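You operate a simulated robot arm through the tools that you are given. There is no shell and no other tool.

Carry out the task below with a simulated robot arm. There is one attempt and no reset: what you move stays moved.

Task
Start the small synth on PLUCK at the tempo of the bridge card.
Fine: it keeps playing.

Only the result counts: the job must be done as asked and must still hold three seconds after the hand-in. Knocking over, shifting, dropping, spilling or breaking anything else fails it.

Robot
A 5-joint arm with a two-finger parallel gripper, fixed in place. Base frame: the origin is at the foot of the arm, x ahead of it, y to its left, z up; the work surface is at about z = 0. Lengths are in m, angles in degrees, forces in N, time in s.
With the tool pointing down near the work surface it reaches from about 0.26 to 0.6 m from the base axis. Its first joint turns from -66.0 to 66.0 degrees. The tool tilts only in the upright plane through the base axis and itself; it spins freely about its own axis. Payload 1.57 kg.
The tool frame sits at the grasp point between the pads (the TCP): z along the fingers, y along the line on which they close. The tips reach 0.03 m beyond it. The gripper opens to 0.08 m. The fingers are 0.017 m wide and 0.012 m thick; the gripper's body (0.04 by 0.082 m) begins 0.08 m behind the TCP.
Orientation is that of the tool frame in the base frame, as [roll, pitch, yaw] about the fixed x, y, z axes, in that order (R = Rz(yaw) Ry(pitch) Rx(roll)). With the fingers straight down and closing along the base's y, the tool's x points along the base's -x, its y along +y and its z along -z.

Tools
- The arm moves only by the tool play_rows. Its argument "targets" is a list that holds one entry, the list of rows, each a list of 7 numbers: the opening in per cent of the stroke, from 0 (shut) to 100 (fully open), then the shift along the tool's x, y, z in units of 20 mm (1.0 is 20 mm), then the turn, a rotation vector about the tool's x, y, z in units of 5 degrees (1.0 is 5 degrees). In form: [[[grip, tx, ty, tz, wx, wy, wz], ...]]. A call has 1 to 20 rows; each row shifts and turns the commanded pose from where the row before left it, along the tool's axes as they then stand. A call with a number of a shift or a turn outside -1 to 1 is refused whole. Each row takes 0.2 s and may step no farther than 0.05 m and 8.6 degrees from the row before; otherwise, or with a gripper value out of range, the whole call is refused. Where a pose cannot be reached the arm comes as near as it can. A force on the tool above 40 N (or 10 N above the force at the start of the call, whichever is more), or a blocked arm, ends the call early, and 0.2 s more pass. Each finger travels about 0.153 m/s and halts on what it meets, pressing with about 43 N; the grip force reading is that of the motor and also rises with nothing between the fingers. The clock runs only during rows and for 0.2 s after the last one: add rows that do not move to give the fingers time. The reply holds the time, the measured pose of the TCP, the force on the tool along the base axes, the opening and the grip force, in the units named above and with some noise, with the torque about the TCP (base axes, N m) and any sound that the robot's microphone picked up.
- Cameras (640 x 400 px; columns grow to the right, rows downward): "scene" is fixed at [0.0446, 0.3998, 0.5228]; the picture's right is [-0.69, -0.72, 0.00], its down [-0.42, 0.40, -0.82] and it looks along [0.59, -0.56, -0.58] (base axes); focal length 327 px, centre (320, 200). "wrist" rides on the gripper at [0.072, -0.007, -0.122] in the tool frame; the picture's right is [0.09, 1.00, 0.00], its down [-0.84, 0.08, -0.54] and it looks along [-0.54, 0.05, 0.84] (tool axes); focal length 238 px, centre (320, 200). There is no depth. A picture from a camera that has moved, and an enlarged one, comes with that camera's place and axes in the base frame and with its lens.
- get_image(camera): a new picture of that camera. The clock stands still meanwhile.
- close_up(camera, box): a new picture of the part [left, top, right, bottom] of that camera's present view, enlarged. The clock stands still meanwhile.
- close_job(): hands the job in; it is judged then, once.

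Nothing tells you positions but the pictures and the camera data. Unless the task says otherwise, let go and move clear before handing in.

The tools are called after ">>>" as name(argument=value, ...) on one line, values as JSON. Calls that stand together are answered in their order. play_rows: Moves the arm, as the interface text tells. Its arguments: {"type":"object","properties":{"targets":{"type":"array","items":{"type":"array","items":{"type":"array","items":{"type":"number"}}}}},"required":["targets"]} The other tools are called the same way: get_image (camera) takes a picture; close_up (camera, box) takes an enlarged picture of a part of a camera's view; close_job () hands the job in.

At the start:

```text
time_s: 0.0
tool_pos: [0.416, -0.0144, 0.3129]
ee_rot: [180.0, 0.0, 179.9]
contact_force: [0.2, 0.1, -0.3]
wrist_torque: [-0.01, 0.05, -0.01]
grip_width: 0.08
finger_force: 0.1
```

scene: 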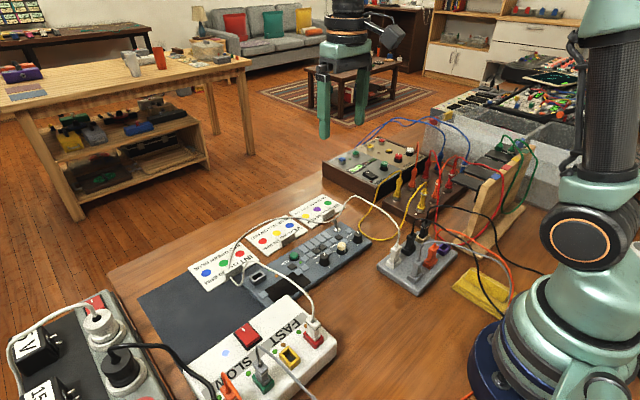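
wrist: 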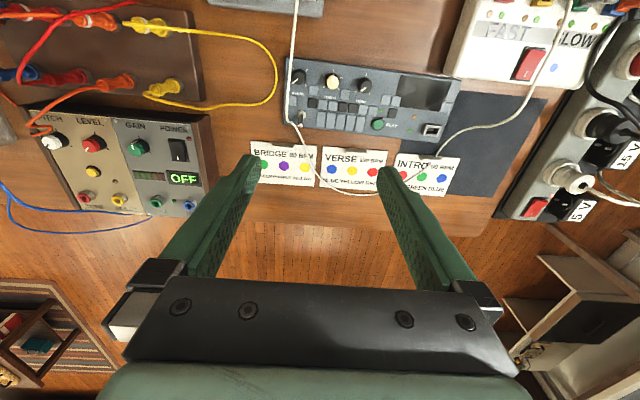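

I see a small synth with cards (BRIDGE, VERSE, INTRO) beside it, and power strips marked FAST/SLOW and others around it. I'll look at close-ups first to read labels and cabling.

>>> close_up(camera="wrist", box=[240, 50, 480, 200])

>>> close_up(camera="wrist", box=[280, 55, 380, 140])

>>> close_up(camera="scene", box=[180, 180, 400, 318])

>>> close_up(camera="scene", box=[140, 260, 380, 400])

>>> close_up(camera="wrist", box=[230, 130, 470, 220])

```text
2.67 times, centred on (360, 125) of wrist
camera zoom: at [0.3455, -0.0211, 0.4345], right [-0.09, 1.0, 0.0], down [0.84, 0.08, 0.54], along [0.54, 0.05, -0.84], focal length 636 px, centre (213, 400)
```

zoom: 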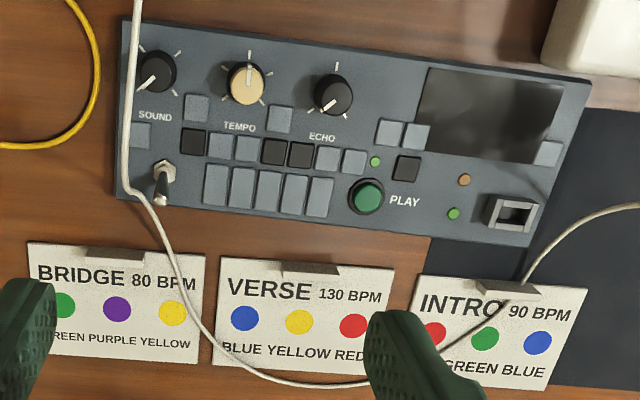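

```text
4.71 times, centred on (330, 98) of wrist
camera zoom: at [0.3455, -0.0211, 0.4345], right [-0.09, 1.0, 0.0], down [0.84, 0.08, 0.54], along [0.54, 0.05, -0.84], focal length 1122 px, centre (273, 682)
```

zoom: 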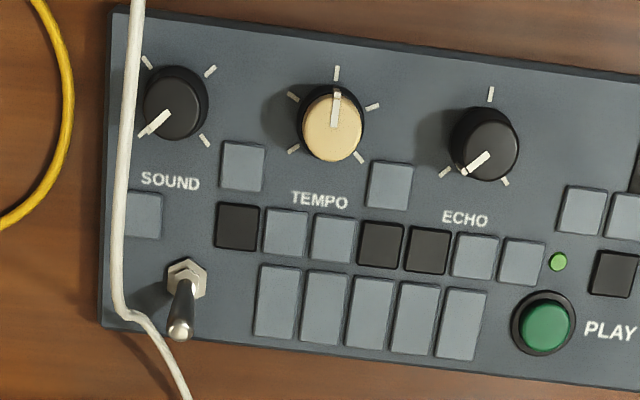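

```text
2.90 times, centred on (290, 249) of scene
camera zoom: at [0.0446, 0.3998, 0.5228], right [-0.69, -0.72, 0.0], down [-0.42, 0.4, -0.82], along [0.59, -0.56, -0.58], focal length 948 px, centre (407, 58)
```

zoom: 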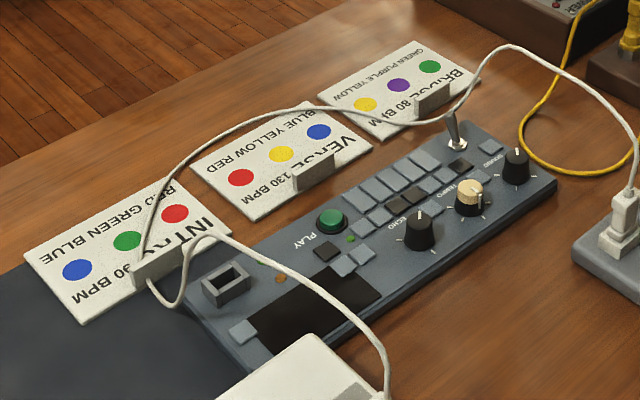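

```text
2.67 times, centred on (260, 330) of scene
camera zoom: at [0.0446, 0.3998, 0.5228], right [-0.69, -0.72, 0.0], down [-0.42, 0.4, -0.82], along [0.59, -0.56, -0.58], focal length 872 px, centre (480, -147)
```

zoom: 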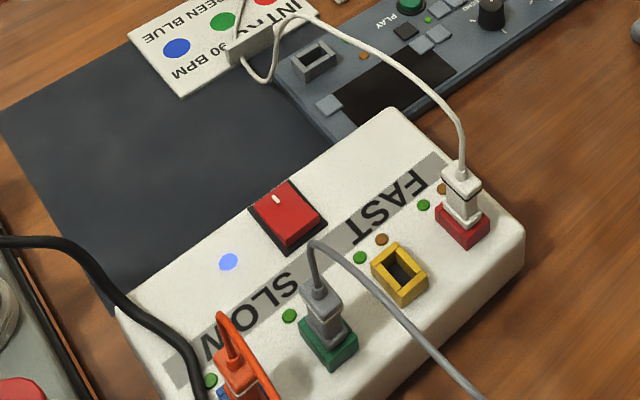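

```text
2.67 times, centred on (350, 175) of wrist
camera zoom: at [0.3455, -0.0211, 0.4345], right [-0.09, 1.0, 0.0], down [0.84, 0.08, 0.54], along [0.54, 0.05, -0.84], focal length 636 px, centre (240, 267)
```

zoom: 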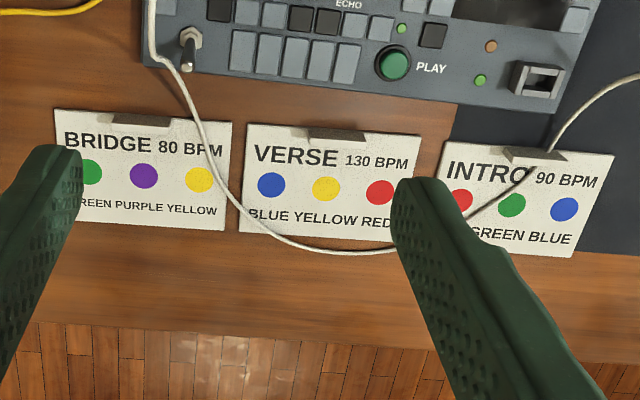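

The synth has SOUND, TEMPO and ECHO knobs, a toggle, a green PLAY button, a dark display and an empty-looking port. The bridge card says 80 BPM; I'll look closer at the details and the surroundings.

>>> close_up(camera="scene", box=[300, 220, 380, 270])

>>> close_up(camera="scene", box=[230, 230, 310, 310])

>>> close_up(camera="wrist", box=[360, 60, 480, 150])

>>> close_up(camera="scene", box=[360, 200, 560, 325])

>>> close_up(camera="wrist", box=[440, 0, 640, 125])

>>> close_up(camera="wrist", box=[200, 0, 340, 80])

```text
8.00 times, centred on (340, 245) of scene
camera zoom: at [0.0446, 0.3998, 0.5228], right [-0.69, -0.72, 0.0], down [-0.42, 0.4, -0.82], along [0.59, -0.56, -0.58], focal length 2616 px, centre (160, -160)
```

zoom: 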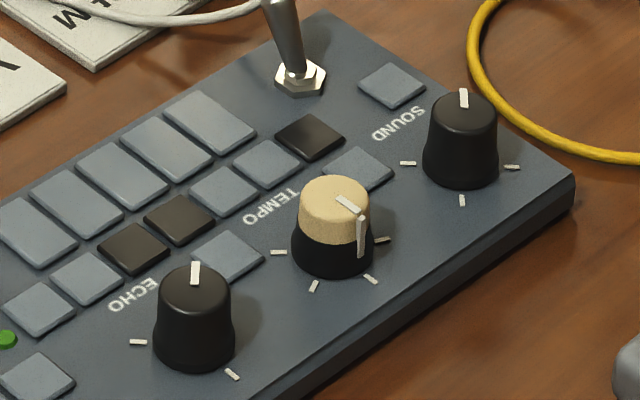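

```text
5.00 times, centred on (270, 270) of scene
camera zoom: at [0.0446, 0.3998, 0.5228], right [-0.69, -0.72, 0.0], down [-0.42, 0.4, -0.82], along [0.59, -0.56, -0.58], focal length 1635 px, centre (570, -150)
```

zoom: 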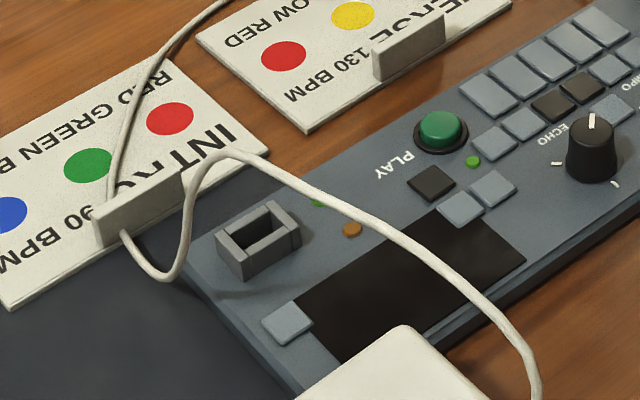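

```text
4.44 times, centred on (420, 105) of wrist
camera zoom: at [0.3455, -0.0211, 0.4345], right [-0.09, 1.0, 0.0], down [0.84, 0.08, 0.54], along [0.54, 0.05, -0.84], focal length 1059 px, centre (-124, 622)
```

zoom: 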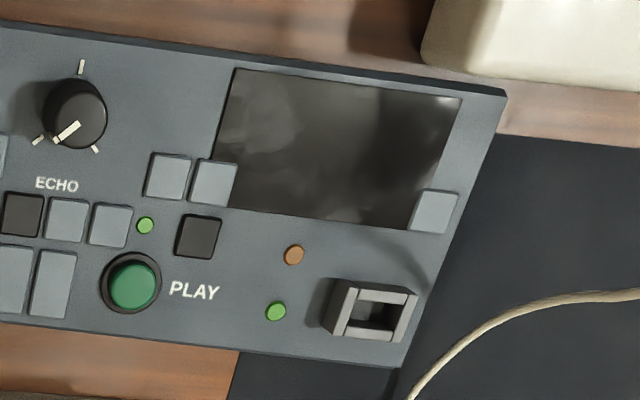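

```text
3.20 times, centred on (460, 262) of scene
camera zoom: at [0.0446, 0.3998, 0.5228], right [-0.69, -0.72, 0.0], down [-0.42, 0.4, -0.82], along [0.59, -0.56, -0.58], focal length 1046 px, centre (-128, 0)
```

zoom: 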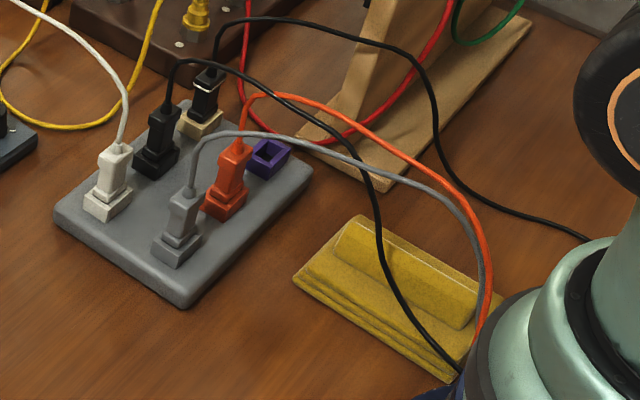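

```text
3.20 times, centred on (540, 62) of wrist
camera zoom: at [0.3455, -0.0211, 0.4345], right [-0.09, 1.0, 0.0], down [0.84, 0.08, 0.54], along [0.54, 0.05, -0.84], focal length 763 px, centre (-384, 640)
```

zoom: 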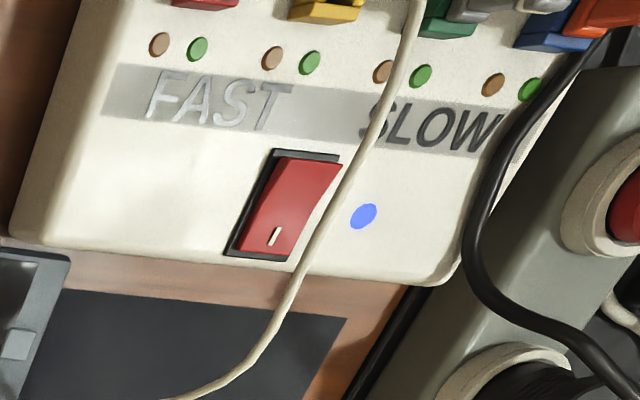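

```text
4.57 times, centred on (270, 40) of wrist
camera zoom: at [0.3455, -0.0211, 0.4345], right [-0.09, 1.0, 0.0], down [0.84, 0.08, 0.54], along [0.54, 0.05, -0.84], focal length 1090 px, centre (549, 931)
```

zoom: 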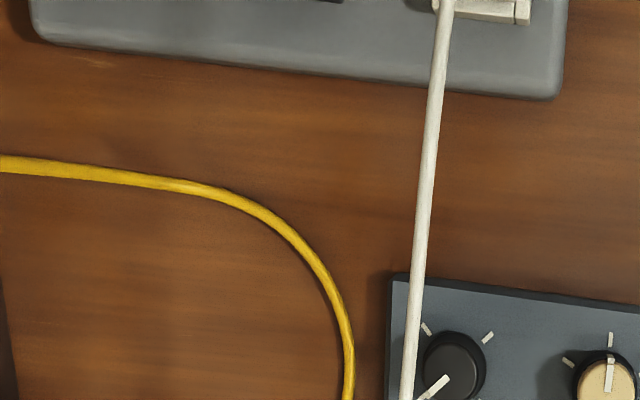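

Power looks off (display dark), with a white cable arching over the left end of the synth. I put the synth deck at about z=0.012, the TEMPO knob near (0.39, 0.002), SOUND near (0.386, -0.049), the toggle near (0.445, -0.043) and PLAY near (0.45, 0.089). I'll move sideways for a second viewpoint to pin these down.

>>> play_rows(targets=[[[100, 0, -1, 0, 0, 0, 0], [100, 0, -1, 0, 0, 0, 0], [100, 0, -1, 0, 0, 0, 0], [100, 0, -1, 0, 0, 0, 0], [100, 0, 0, 0, 0, 0, 0], [100, 0, 0, 0, 0, 0, 0]]])

```text
time_s: 1.4
tool_pos: [0.4169, -0.0948, 0.3132]
ee_rot: [-180.0, -0.1, 180.0]
contact_force: [1.1, -0.1, -0.3]
wrist_torque: [-0.02, -0.01, -0.01]
grip_width: 0.08
finger_force: 0.1
```

The arm moved 80 mm to the right without trouble. Now I take pictures from here to triangulate the cable and the controls.

>>> get_image(camera="wrist")

>>> close_up(camera="wrist", box=[320, 20, 480, 120])

>>> close_up(camera="wrist", box=[320, 90, 480, 190])

```text
taken
camera wrist: at [0.3451, -0.1011, 0.4346], right [-0.09, 1.0, 0.0], down [0.84, 0.08, 0.54], along [0.54, 0.05, -0.84], focal length 238 px, centre (320, 200)
```

wrist: 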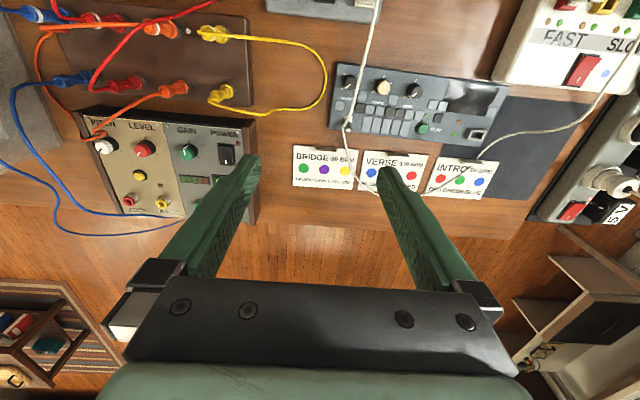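

```text
4.00 times, centred on (400, 70) of wrist
camera zoom: at [0.3451, -0.1011, 0.4346], right [-0.09, 1.0, 0.0], down [0.84, 0.08, 0.54], along [0.54, 0.05, -0.84], focal length 953 px, centre (0, 720)
```

zoom: 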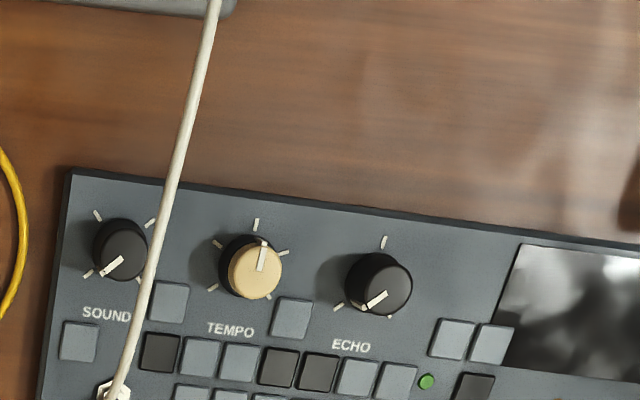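

```text
4.00 times, centred on (400, 140) of wrist
camera zoom: at [0.3451, -0.1011, 0.4346], right [-0.09, 1.0, 0.0], down [0.84, 0.08, 0.54], along [0.54, 0.05, -0.84], focal length 953 px, centre (0, 440)
```

zoom: 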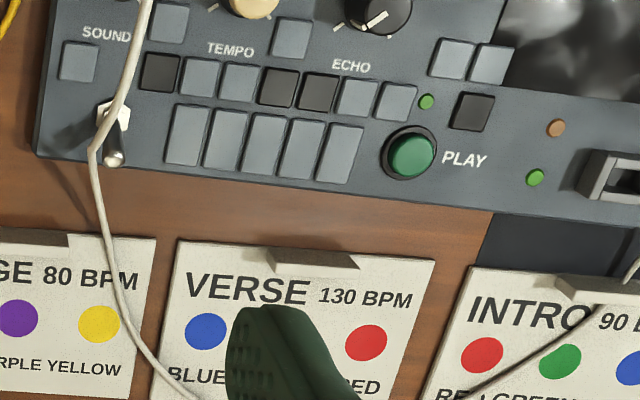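

The stereo fix puts the toggle base at (0.445, -0.043, 0.014) and its lever tip near (0.456, -0.043, 0.041), leaning toward +x. The white cable arches about 0.14 m above the SOUND knob. I'll use just the right-hand finger of the open gripper to flip the toggle, keeping the hand clear of the cable. First I move over and stop partway down.

>>> play_rows(targets=[[[100, -0.459, 0.8525, 0, 0, 0, 0], [100, -0.459, 0.8525, 0, 0, 0, 0], [100, -0.459, 0.8525, 0, 0, 0, 0], [100, -0.459, 0.8525, 0, 0, 0, 0], [100, -0.459, 0.8525, 0, 0, 0, 0], [100, -0.459, 0.8525, 0, 0, 0, 0], [100, 0, 0, 0.966, 0, 0, 0], [100, 0, 0, 0.966, 0, 0, 0], [100, 0, 0, 0.966, 0, 0, 0], [100, 0, 0, 0.966, 0, 0, 0], [100, 0, 0, 0.966, 0, 0, 0], [100, 0, 0, 0.966, 0, 0, 0], [100, 0, 0, 0.966, 0, 0, 0], [100, 0, 0, 0.966, 0, 0, 0], [100, 0, 0, 0.966, 0, 0, 0], [100, 0, 0, 0.966, 0, 0, 0], [100, 0, 0, 0, 0, 0, 0]]])

>>> get_image(camera="scene")

>>> get_image(camera="wrist")

```text
time_s: 5.0
tool_pos: [0.4704, 0.007, 0.1192]
ee_rot: [-179.9, 0.1, 180.0]
contact_force: [-1.2, 0.2, -0.5]
wrist_torque: [0.01, 0.01, 0.0]
grip_width: 0.0799
finger_force: 0.1
```

```text
taken
```

scene: 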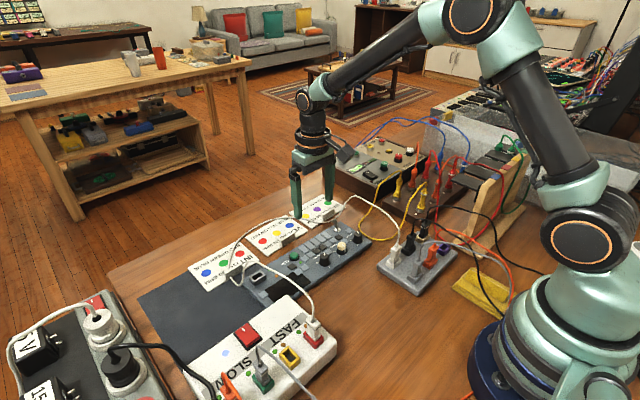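

```text
taken
camera wrist: at [0.4002, 0.0016, 0.2412], right [-0.09, 1.0, 0.0], down [0.84, 0.08, 0.54], along [0.54, 0.05, -0.84], focal length 238 px, centre (320, 200)
```

wrist: 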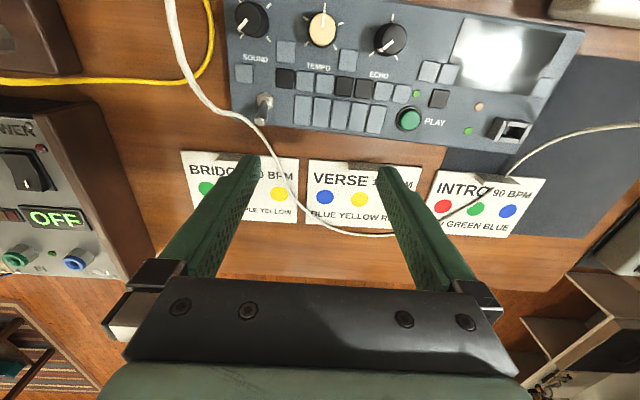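

The gripper is above and beyond the synth, clear of things. I take close-ups to check the lever and cable relative to the finger before going lower.

>>> close_up(camera="wrist", box=[180, 70, 340, 170])

>>> close_up(camera="scene", box=[270, 150, 390, 270])

>>> close_up(camera="wrist", box=[160, 0, 320, 100])

```text
4.00 times, centred on (260, 120) of wrist
camera zoom: at [0.4002, 0.0016, 0.2412], right [-0.09, 1.0, 0.0], down [0.84, 0.08, 0.54], along [0.54, 0.05, -0.84], focal length 953 px, centre (560, 520)
```

zoom: 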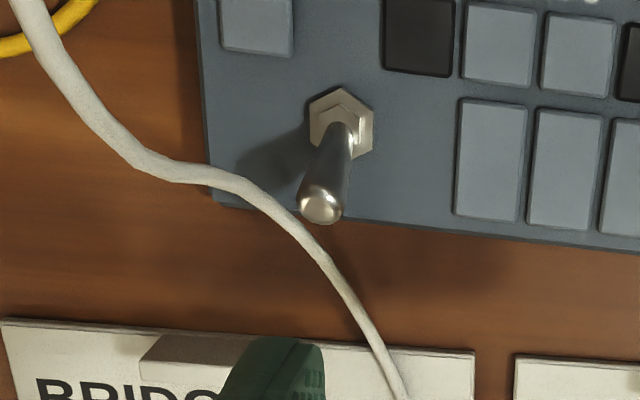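

```text
3.33 times, centred on (330, 210) of scene
camera zoom: at [0.0446, 0.3998, 0.5228], right [-0.69, -0.72, 0.0], down [-0.42, 0.4, -0.82], along [0.59, -0.56, -0.58], focal length 1090 px, centre (287, 167)
```

zoom: 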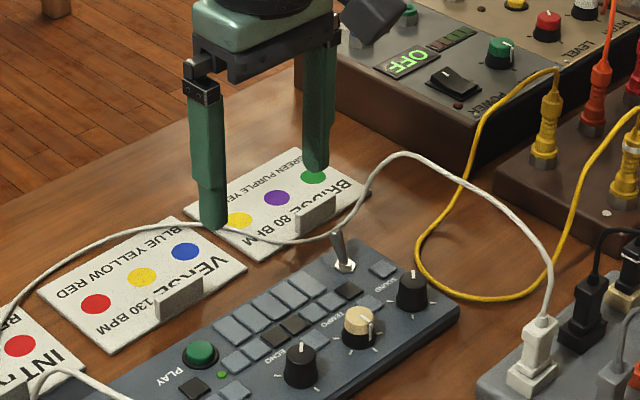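

```text
4.00 times, centred on (240, 50) of wrist
camera zoom: at [0.4002, 0.0016, 0.2412], right [-0.09, 1.0, 0.0], down [0.84, 0.08, 0.54], along [0.54, 0.05, -0.84], focal length 953 px, centre (640, 800)
```

zoom: 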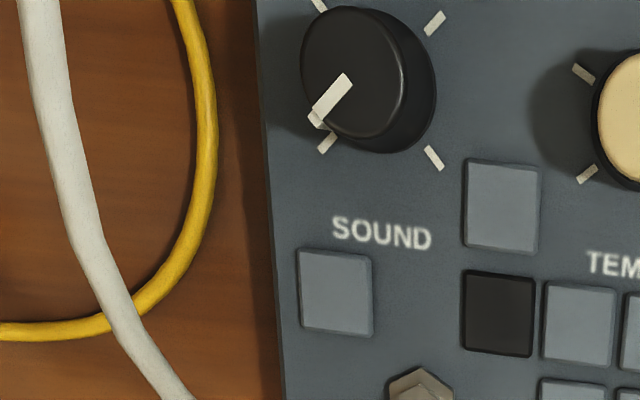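

The lever tip is confirmed at (0.456, -0.0425, 0.041), and the cable passes about 8 mm to its right and lower. I descend with the right finger just beyond the lever (+x side), keeping the fingertip above the cable.

>>> play_rows(targets=[[[100, -0.1, 0.075, 0, 0, 0, 0], [100, 0, 0, 0.6, 0, 0, 0], [100, 0, 0, 0.6, 0, 0, 0], [100, 0, 0, 0.6, 0, 0, 0], [100, 0, 0, 0.6, 0, 0, 0], [100, 0, 0, 0.56, 0, 0, 0], [100, 0, 0, 0, 0, 0, 0]]])

>>> close_up(camera="scene", box=[270, 170, 390, 270])

>>> get_image(camera="wrist")

```text
time_s: 6.6
tool_pos: [0.4754, 0.0095, 0.0609]
ee_rot: [-180.0, 0.0, 180.0]
contact_force: [-0.4, 0.9, 0.2]
wrist_torque: [-0.04, 0.03, 0.02]
grip_width: 0.0801
finger_force: 0.0
```

```text
4.00 times, centred on (330, 220) of scene
camera zoom: at [0.0446, 0.3998, 0.5228], right [-0.69, -0.72, 0.0], down [-0.42, 0.4, -0.82], along [0.59, -0.56, -0.58], focal length 1308 px, centre (280, 120)
```

zoom: 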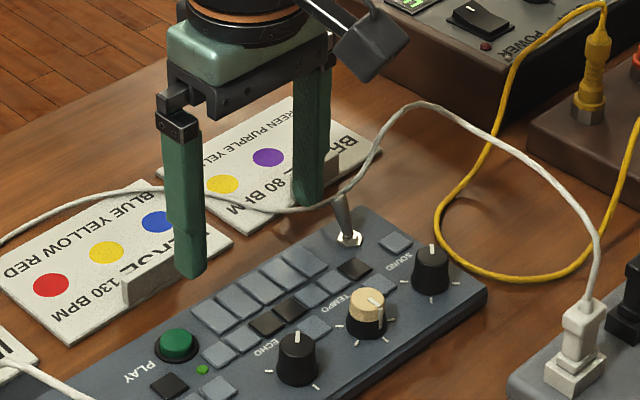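

```text
taken
camera wrist: at [0.4032, 0.0029, 0.1821], right [-0.09, 1.0, 0.0], down [0.84, 0.08, 0.54], along [0.54, 0.05, -0.84], focal length 238 px, centre (320, 200)
```

wrist: 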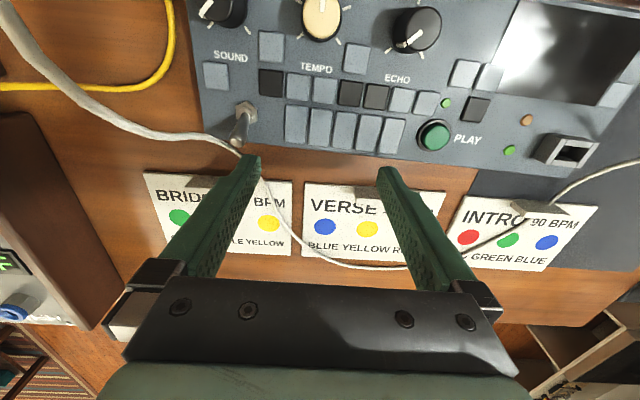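

The finger is just beyond the lever, about 1 cm past it. Next I nudge 1.7 mm right and push toward the base to flip the toggle.

>>> play_rows(targets=[[[100, 0, -0.085, 0, 0, 0, 0], [100, 0.25, 0, 0, 0, 0, 0], [100, 0.25, 0, 0, 0, 0, 0], [100, 0.25, 0, 0, 0, 0, 0], [100, 0.25, 0, 0, 0, 0, 0], [100, 0.25, 0, 0, 0, 0, 0], [100, 0.25, 0, 0, 0, 0, 0], [100, 0, 0, 0, 0, 0, 0]]])

>>> get_image(camera="wrist")

>>> close_up(camera="scene", box=[270, 170, 390, 270])

```text
time_s: 8.4
tool_pos: [0.4452, 0.0082, 0.0621]
ee_rot: [180.0, 0.1, 179.9]
contact_force: [6.3, 0.9, 5.5]
wrist_torque: [-0.27, -0.13, 0.29]
grip_width: 0.0801
finger_force: 0.0
heard: click
```

```text
taken
camera wrist: at [0.3735, 0.0014, 0.1828], right [-0.09, 1.0, 0.0], down [0.83, 0.08, 0.55], along [0.54, 0.05, -0.84], focal length 238 px, centre (320, 200)
```

wrist: 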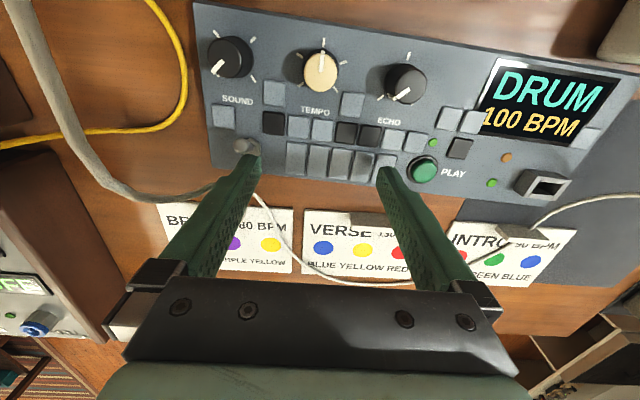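

```text
4.00 times, centred on (330, 220) of scene
camera zoom: at [0.0446, 0.3998, 0.5228], right [-0.69, -0.72, 0.0], down [-0.42, 0.4, -0.82], along [0.59, -0.56, -0.58], focal length 1308 px, centre (280, 120)
```

zoom: 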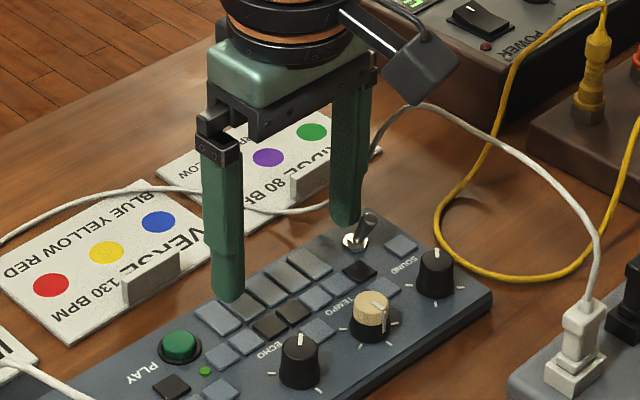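

The toggle clicked and the display lit: DRUM, 100 BPM. The synth appears to have slid a few millimetres toward the base, so I'll back off now and re-measure from above.

>>> play_rows(targets=[[[100, -0.4, 0, 0, 0, 0, 0], [100, 0, 0.2, -0.8, 0, 0, 0], [100, 0, 0.2, -0.9, 0, 0, 0], [100, 0, 0.2, -0.9, 0, 0, 0], [100, 0, 0, -0.9, 0, 0, 0], [100, 0.5, 0, -0.9, 0, 0, 0], [100, 1, 0, -0.9, 0, 0, 0], [100, 1, 0, -0.9, 0, 0, 0], [100, 1, -0.5, 0, 0, 0, 0], [100, 0, 0, 0, 0, 0, 0], [100, 0, 0, 0, 0, 0, 0]]])

>>> get_image(camera="wrist")

>>> get_image(camera="scene")

>>> close_up(camera="scene", box=[270, 170, 390, 270])

```text
time_s: 10.8
tool_pos: [0.382, 0.01, 0.1854]
ee_rot: [-179.9, 0.1, 180.0]
contact_force: [0.2, -0.5, -0.6]
wrist_torque: [0.0, 0.01, -0.01]
grip_width: 0.0802
finger_force: 0.1
```

```text
taken
camera wrist: at [0.3108, 0.0032, 0.3061], right [-0.09, 1.0, 0.0], down [0.84, 0.08, 0.54], along [0.54, 0.05, -0.84], focal length 238 px, centre (320, 200)
```

wrist: 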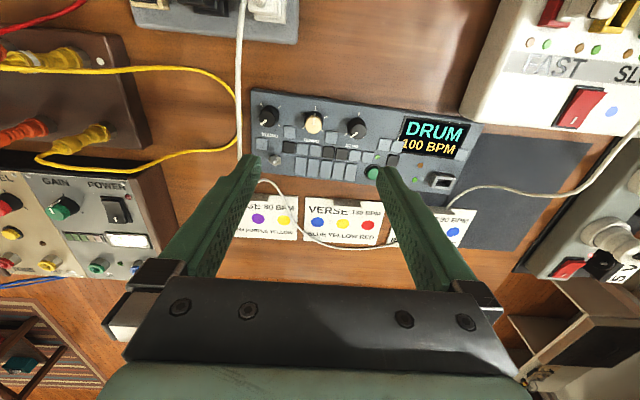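

```text
taken
```

scene: 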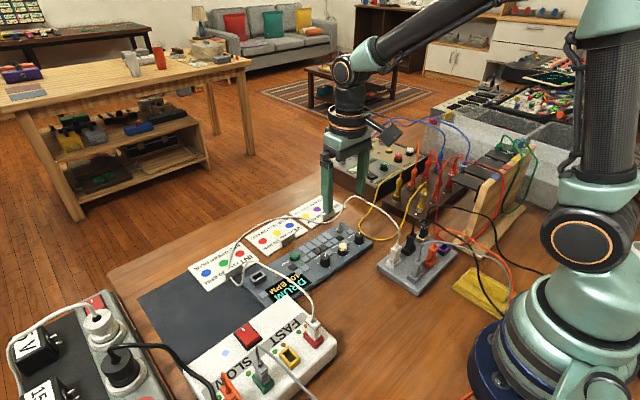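

```text
4.00 times, centred on (330, 220) of scene
camera zoom: at [0.0446, 0.3998, 0.5228], right [-0.69, -0.72, 0.0], down [-0.42, 0.4, -0.82], along [0.59, -0.56, -0.58], focal length 1308 px, centre (280, 120)
```

zoom: 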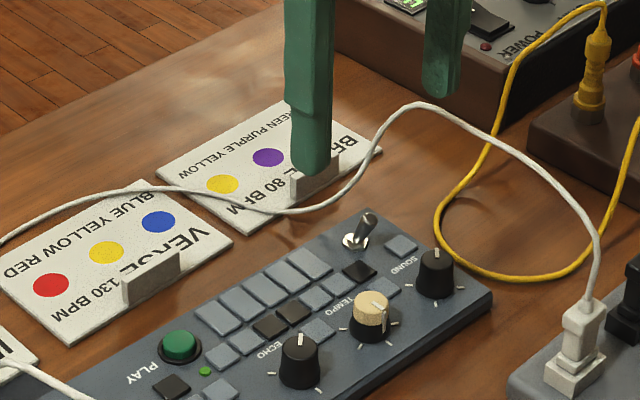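

The synth is on and settled; it shifted about 5 mm at its right end. I zoom in on the knobs from this height to re-measure them.

>>> close_up(camera="wrist", box=[230, 80, 390, 180])

>>> close_up(camera="scene", box=[300, 220, 380, 270])

>>> close_up(camera="wrist", box=[220, 0, 380, 100])

```text
4.00 times, centred on (310, 130) of wrist
camera zoom: at [0.3108, 0.0032, 0.3061], right [-0.09, 1.0, 0.0], down [0.84, 0.08, 0.54], along [0.54, 0.05, -0.84], focal length 953 px, centre (360, 480)
```

zoom: 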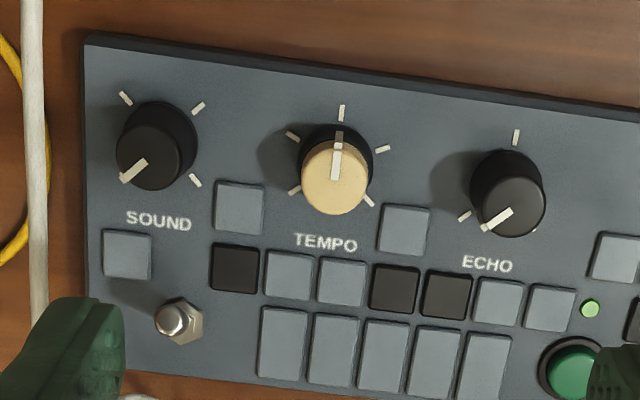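

```text
8.00 times, centred on (340, 245) of scene
camera zoom: at [0.0446, 0.3998, 0.5228], right [-0.69, -0.72, 0.0], down [-0.42, 0.4, -0.82], along [0.59, -0.56, -0.58], focal length 2616 px, centre (160, -160)
```

zoom: 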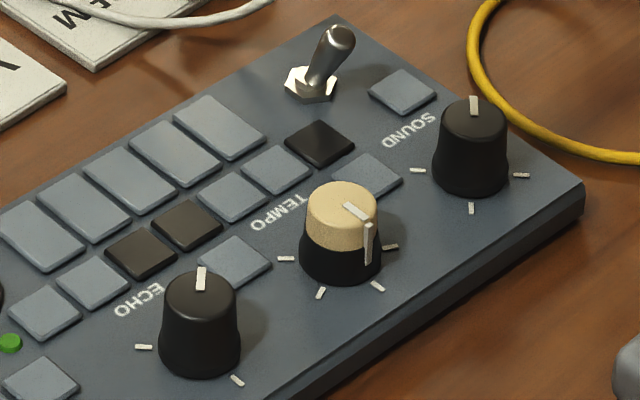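

```text
4.00 times, centred on (300, 50) of wrist
camera zoom: at [0.3108, 0.0032, 0.3061], right [-0.09, 1.0, 0.0], down [0.84, 0.08, 0.54], along [0.54, 0.05, -0.84], focal length 953 px, centre (400, 800)
```

zoom: 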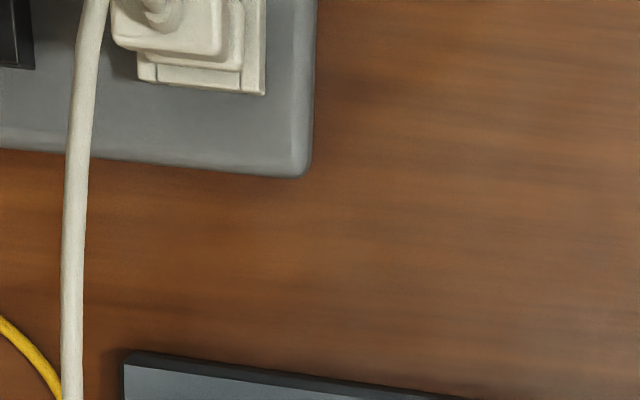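

TEMPO is now at about (0.386, 0.003) and SOUND at about (0.384, -0.050). I'll do TEMPO first: move over it, pre-turn the gripper 60° clockwise (this keeps the camera away from the cable), and come down part of the way.

>>> play_rows(targets=[[[60, -0.2, -0.365, 0, 0, 0, 1], [55, 0, 0, 0, 0, 0, 1], [50, 0, 0, 0, 0, 0, 1], [50, 0, 0, 0, 0, 0, 1], [50, 0, 0, 0, 0, 0, 1], [50, 0, 0, 0, 0, 0, 1], [50, 0, 0, 0, 0, 0, 1], [50, 0, 0, 0, 0, 0, 1], [50, 0, 0, 0, 0, 0, 1], [50, 0, 0, 0, 0, 0, 1], [50, 0, 0, 0, 0, 0, 1], [50, 0, 0, 0, 0, 0, 1], [50, 0, 0, 0.8, 0, 0, 0], [50, 0, 0, 0.8, 0, 0, 0], [50, 0, 0, 0.8, 0, 0, 0], [50, 0, 0, 0.8, 0, 0, 0], [50, 0, 0, 0.8, 0, 0, 0], [50, 0, 0, 0, 0, 0, 0], [50, 0, 0, 0, 0, 0, 0]]])

>>> get_image(camera="wrist")

>>> close_up(camera="scene", box=[290, 190, 400, 280])

```text
time_s: 14.8
tool_pos: [0.3863, 0.0026, 0.1045]
ee_rot: [-180.0, -0.1, 120.1]
contact_force: [-0.3, -0.4, -0.3]
wrist_torque: [0.02, 0.02, 0.02]
grip_width: 0.0401
finger_force: 0.1
```

```text
taken
camera wrist: at [0.3453, 0.0613, 0.2259], right [0.82, 0.58, 0.0], down [0.49, -0.69, 0.54], along [0.31, -0.44, -0.84], focal length 238 px, centre (320, 200)
```

wrist: 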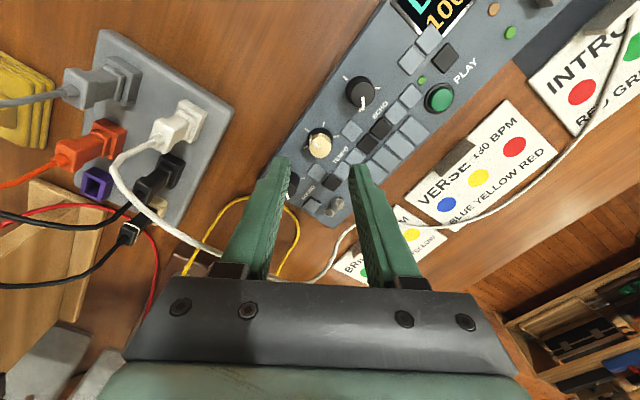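

```text
4.44 times, centred on (345, 235) of scene
camera zoom: at [0.0446, 0.3998, 0.5228], right [-0.69, -0.72, 0.0], down [-0.42, 0.4, -0.82], along [0.59, -0.56, -0.58], focal length 1453 px, centre (209, 44)
```

zoom: 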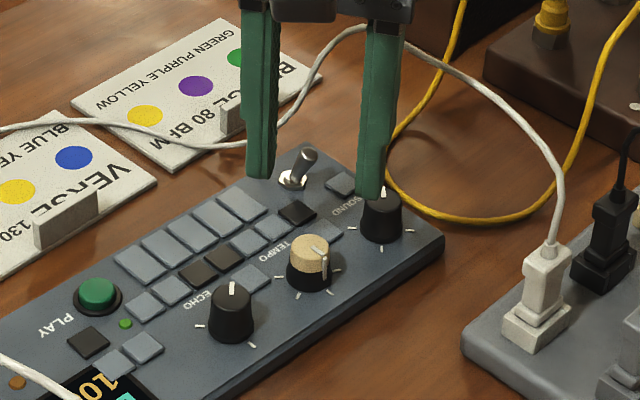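

The TEMPO knob lines up with the tool axis to within about 1.5 mm. Next I descend until the tips are a few mm above the deck and close partway.

>>> play_rows(targets=[[[50, 0, 0, 0.7, 0, 0, 0], [50, 0, 0, 0.7, 0, 0, 0], [50, 0, 0, 0.7, 0, 0, 0], [50, 0, 0, 0.65, 0, 0, 0], [50, 0, 0, 0, 0, 0, 0], [40, 0, 0, 0, 0, 0, 0], [35, 0, 0, 0, 0, 0, 0], [35, 0, 0, 0, 0, 0, 0]]])

>>> get_image(camera="wrist")

>>> close_up(camera="scene", box=[290, 190, 400, 280])

```text
time_s: 16.6
tool_pos: [0.3862, 0.0033, 0.049]
ee_rot: [-180.0, 0.0, 119.9]
contact_force: [-0.5, 0.0, 0.1]
wrist_torque: [-0.02, -0.02, -0.01]
grip_width: 0.0278
finger_force: 0.0
```

```text
taken
camera wrist: at [0.3448, 0.0619, 0.1711], right [0.82, 0.58, 0.0], down [0.49, -0.69, 0.54], along [0.31, -0.44, -0.84], focal length 238 px, centre (320, 200)
```

wrist: 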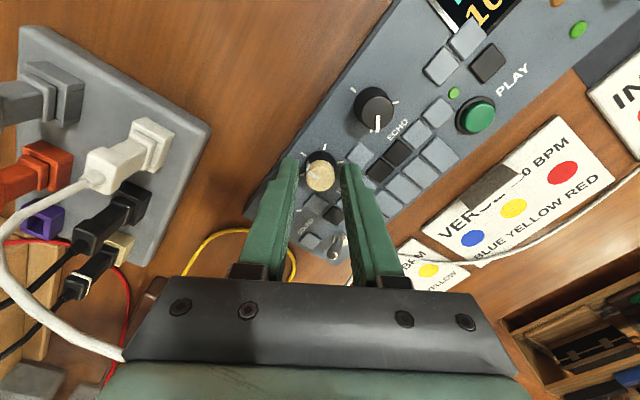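

```text
4.44 times, centred on (345, 235) of scene
camera zoom: at [0.0446, 0.3998, 0.5228], right [-0.69, -0.72, 0.0], down [-0.42, 0.4, -0.82], along [0.59, -0.56, -0.58], focal length 1453 px, centre (209, 44)
```

zoom: 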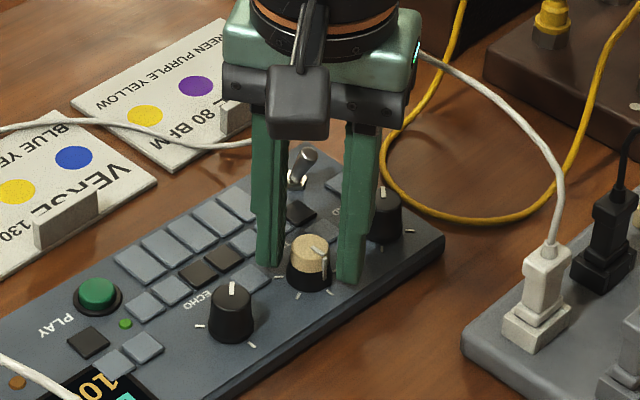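

The fingers straddle the cream TEMPO knob evenly. I'll now close on it and turn one 60° step counter-clockwise.

>>> play_rows(targets=[[[25, 0, 0, 0, 0, 0, 0], [20, 0, 0, 0, 0, 0, 0], [15, 0, 0, 0, 0, 0, 0], [15, 0, 0, 0, 0, 0, -1], [15, 0, 0, 0, 0, 0, -1], [15, 0, 0, 0, 0, 0, -1], [15, 0, 0, 0, 0, 0, -1], [15, 0, 0, 0, 0, 0, -1], [15, 0, 0, 0, 0, 0, -1], [15, 0, 0, 0, 0, 0, 0]]])

>>> get_image(camera="wrist")

>>> close_up(camera="scene", box=[240, 190, 400, 310])

```text
time_s: 18.8
tool_pos: [0.3855, 0.0034, 0.05]
ee_rot: [180.0, 0.1, 150.1]
contact_force: [0.7, -0.7, -0.4]
wrist_torque: [-0.03, 0.02, -0.01]
grip_width: 0.0187
finger_force: 33.1
```

```text
taken
camera wrist: at [0.3209, 0.0327, 0.1713], right [0.42, 0.91, 0.0], down [0.76, -0.35, 0.54], along [0.49, -0.23, -0.84], focal length 238 px, centre (320, 200)
```

wrist: 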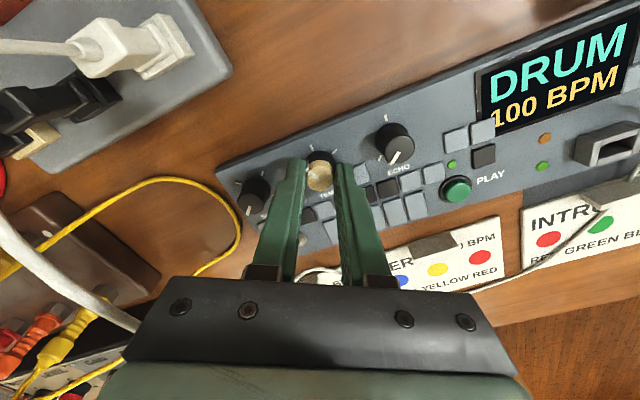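

```text
3.33 times, centred on (320, 250) of scene
camera zoom: at [0.0446, 0.3998, 0.5228], right [-0.69, -0.72, 0.0], down [-0.42, 0.4, -0.82], along [0.59, -0.56, -0.58], focal length 1090 px, centre (320, 33)
```

zoom: 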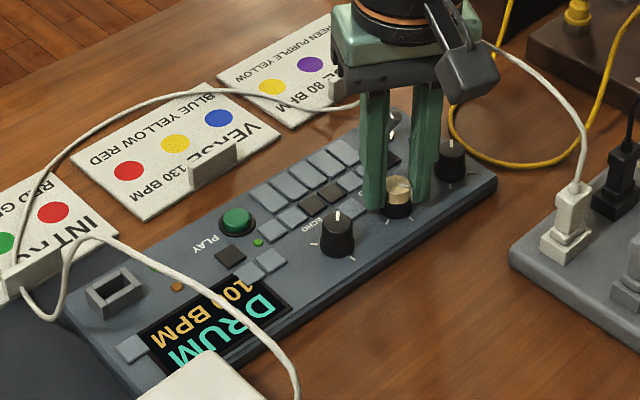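

The knob is gripped (18.7 mm) and the tool has turned 30°; the display still says 100. I check whether the pointer has moved.

>>> close_up(camera="wrist", box=[280, 130, 360, 200])

>>> close_up(camera="scene", box=[320, 220, 380, 260])

```text
5.71 times, centred on (320, 165) of wrist
camera zoom: at [0.3209, 0.0327, 0.1713], right [0.42, 0.91, 0.0], down [0.76, -0.35, 0.54], along [0.49, -0.23, -0.84], focal length 1362 px, centre (320, 400)
```

zoom: 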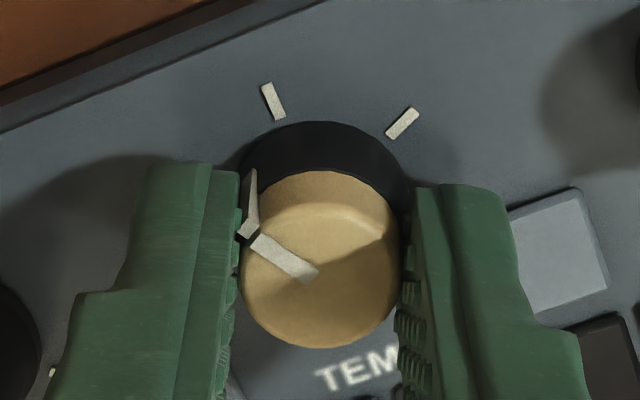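

```text
10.00 times, centred on (350, 240) of scene
camera zoom: at [0.0446, 0.3998, 0.5228], right [-0.69, -0.72, 0.0], down [-0.42, 0.4, -0.82], along [0.59, -0.56, -0.58], focal length 3270 px, centre (20, -200)
```

zoom: 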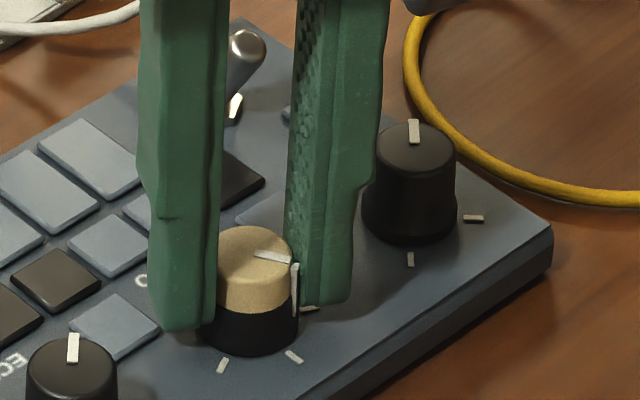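

The pointer is turning with the gripper, counter-clockwise. I continue another 30° to reach the next mark.

>>> play_rows(targets=[[[15, 0, 0, 0, 0, 0, -1], [15, 0, 0, 0, 0, 0, -1], [15, 0, 0, 0, 0, 0, -1], [15, 0, 0, 0, 0, 0, -1], [15, 0, 0, 0, 0, 0, -1], [15, 0, 0, 0, 0, 0, -1], [15, 0, 0, 0, 0, 0, 0]]])

>>> get_image(camera="wrist")

>>> close_up(camera="wrist", box=[280, 130, 360, 200])

```text
time_s: 20.4
tool_pos: [0.3858, 0.0017, 0.0504]
ee_rot: [-180.0, 0.0, -179.8]
contact_force: [-0.2, -0.2, 0.1]
wrist_torque: [0.02, 0.14, 0.02]
grip_width: 0.0185
finger_force: 32.9
```

```text
taken
camera wrist: at [0.3148, -0.0041, 0.1714], right [-0.09, 1.0, 0.0], down [0.84, 0.08, 0.54], along [0.54, 0.05, -0.84], focal length 238 px, centre (320, 200)
```

wrist: 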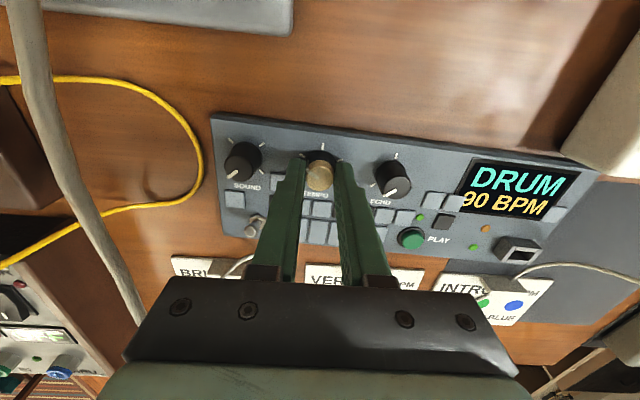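

```text
5.71 times, centred on (320, 165) of wrist
camera zoom: at [0.3148, -0.0041, 0.1714], right [-0.09, 1.0, 0.0], down [0.84, 0.08, 0.54], along [0.54, 0.05, -0.84], focal length 1362 px, centre (320, 400)
```

zoom: 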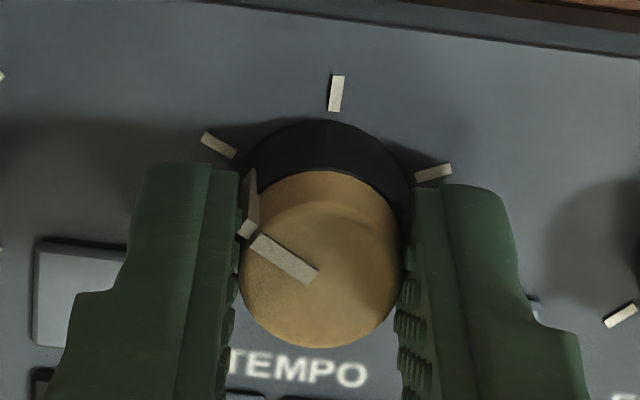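

Display reads 90 BPM, so the last mark counter-clockwise should be 80. I'll release, rotate the open gripper back 60° around the knob, and check the display.

>>> play_rows(targets=[[[25, 0, 0, 0, 0, 0, 0], [35, 0, 0, 0, 0, 0, 0], [38, 0, 0, 0, 0, 0, 0], [38, 0, 0, 0, 0, 0, 1], [38, 0, 0, 0, 0, 0, 1], [38, 0, 0, 0, 0, 0, 1], [38, 0, 0, 0, 0, 0, 1], [38, 0, 0, 0, 0, 0, 1], [38, 0, 0, 0, 0, 0, 1], [38, 0, 0, 0, 0, 0, 1], [38, 0, 0, 0, 0, 0, 1], [38, 0, 0, 0, 0, 0, 1], [38, 0, 0, 0, 0, 0, 1], [38, 0, 0, 0, 0, 0, 1], [38, 0, 0, 0, 0, 0, 1], [38, 0, 0, 0, 0, 0, 0]]])

>>> get_image(camera="wrist")

>>> close_up(camera="scene", box=[240, 190, 400, 310])

>>> close_up(camera="wrist", box=[280, 130, 360, 200])

```text
time_s: 23.8
tool_pos: [0.3863, 0.0032, 0.0505]
ee_rot: [180.0, 0.0, 119.9]
contact_force: [-0.5, -0.6, 1.1]
wrist_torque: [0.01, 0.0, 0.0]
grip_width: 0.0304
finger_force: 0.1
```

```text
taken
camera wrist: at [0.3451, 0.0615, 0.1714], right [0.82, 0.58, 0.0], down [0.48, -0.69, 0.54], along [0.31, -0.44, -0.84], focal length 238 px, centre (320, 200)
```

wrist: 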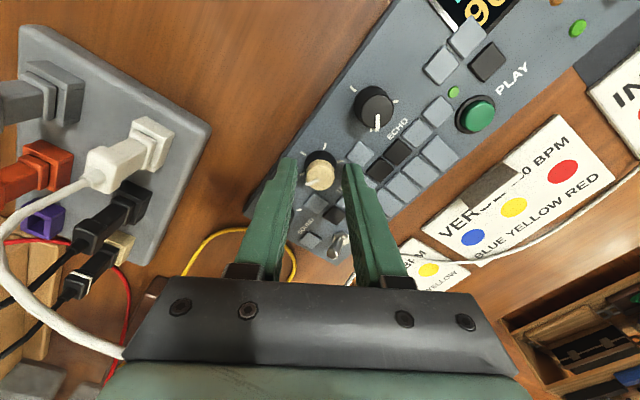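

```text
3.33 times, centred on (320, 250) of scene
camera zoom: at [0.0446, 0.3998, 0.5228], right [-0.69, -0.72, 0.0], down [-0.42, 0.4, -0.82], along [0.59, -0.56, -0.58], focal length 1090 px, centre (320, 33)
```

zoom: 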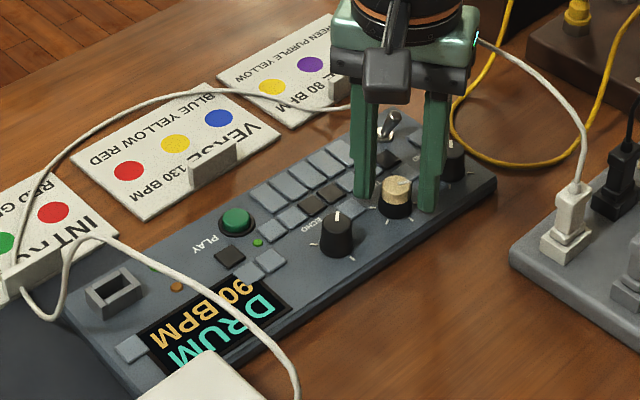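

```text
5.71 times, centred on (320, 165) of wrist
camera zoom: at [0.3451, 0.0615, 0.1714], right [0.82, 0.58, 0.0], down [0.48, -0.69, 0.54], along [0.31, -0.44, -0.84], focal length 1362 px, centre (320, 400)
```

zoom: 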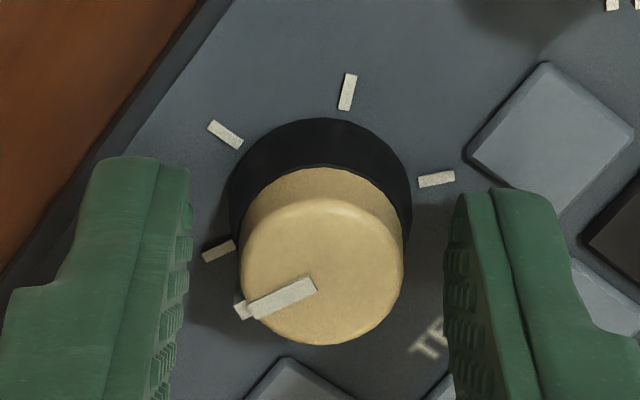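

Tempo holds at 90 BPM after release. I grip again and turn another 60° counter-clockwise to the end mark.

>>> play_rows(targets=[[[28, 0, 0, 0, 0, 0, 0], [20, 0, 0, 0, 0, 0, 0], [15, 0, 0, 0, 0, 0, 0], [15, 0, 0, 0, 0, 0, -1], [15, 0, 0, 0, 0, 0, -1], [15, 0, 0, 0, 0, 0, -1], [15, 0, 0, 0, 0, 0, -1], [15, 0, 0, 0, 0, 0, -1], [15, 0, 0, 0, 0, 0, -1], [15, 0, 0, 0, 0, 0, -1], [15, 0, 0, 0, 0, 0, -1], [15, 0, 0, 0, 0, 0, -1], [15, 0, 0, 0, 0, 0, -1], [15, 0, 0, 0, 0, 0, -1], [15, 0, 0, 0, 0, 0, -1], [15, 0, 0, 0, 0, 0, 0]]])

>>> get_image(camera="wrist")

>>> close_up(camera="wrist", box=[280, 130, 360, 200])

```text
time_s: 27.2
tool_pos: [0.3879, 0.0037, 0.0492]
ee_rot: [-180.0, 0.0, -179.9]
contact_force: [-3.4, 2.2, 12.9]
wrist_torque: [0.05, 0.07, 0.01]
grip_width: 0.0186
finger_force: 33.2
```

```text
taken
camera wrist: at [0.3148, -0.0042, 0.1714], right [-0.09, 1.0, 0.0], down [0.84, 0.08, 0.54], along [0.54, 0.05, -0.84], focal length 238 px, centre (320, 200)
```

wrist: 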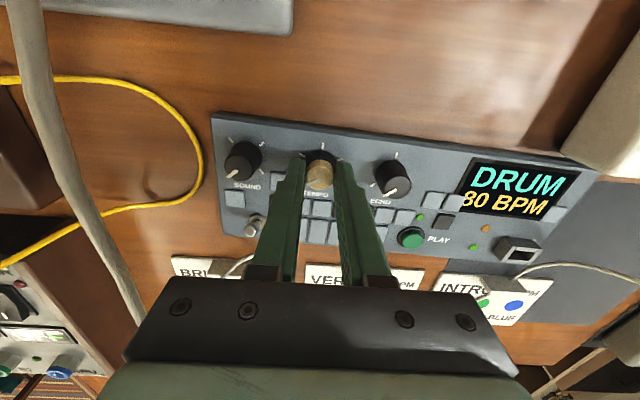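

```text
5.71 times, centred on (320, 165) of wrist
camera zoom: at [0.3148, -0.0042, 0.1714], right [-0.09, 1.0, 0.0], down [0.84, 0.08, 0.54], along [0.54, 0.05, -0.84], focal length 1362 px, centre (320, 400)
```

zoom: 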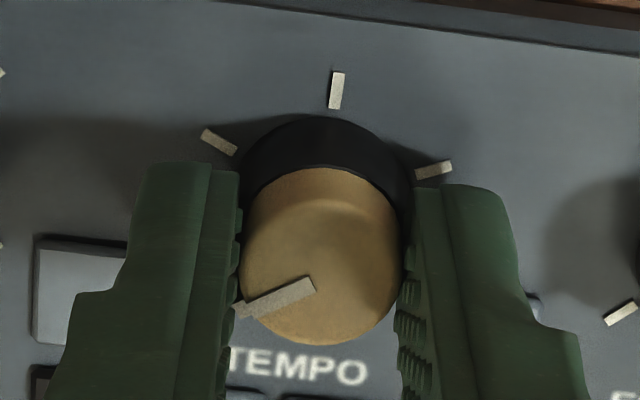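

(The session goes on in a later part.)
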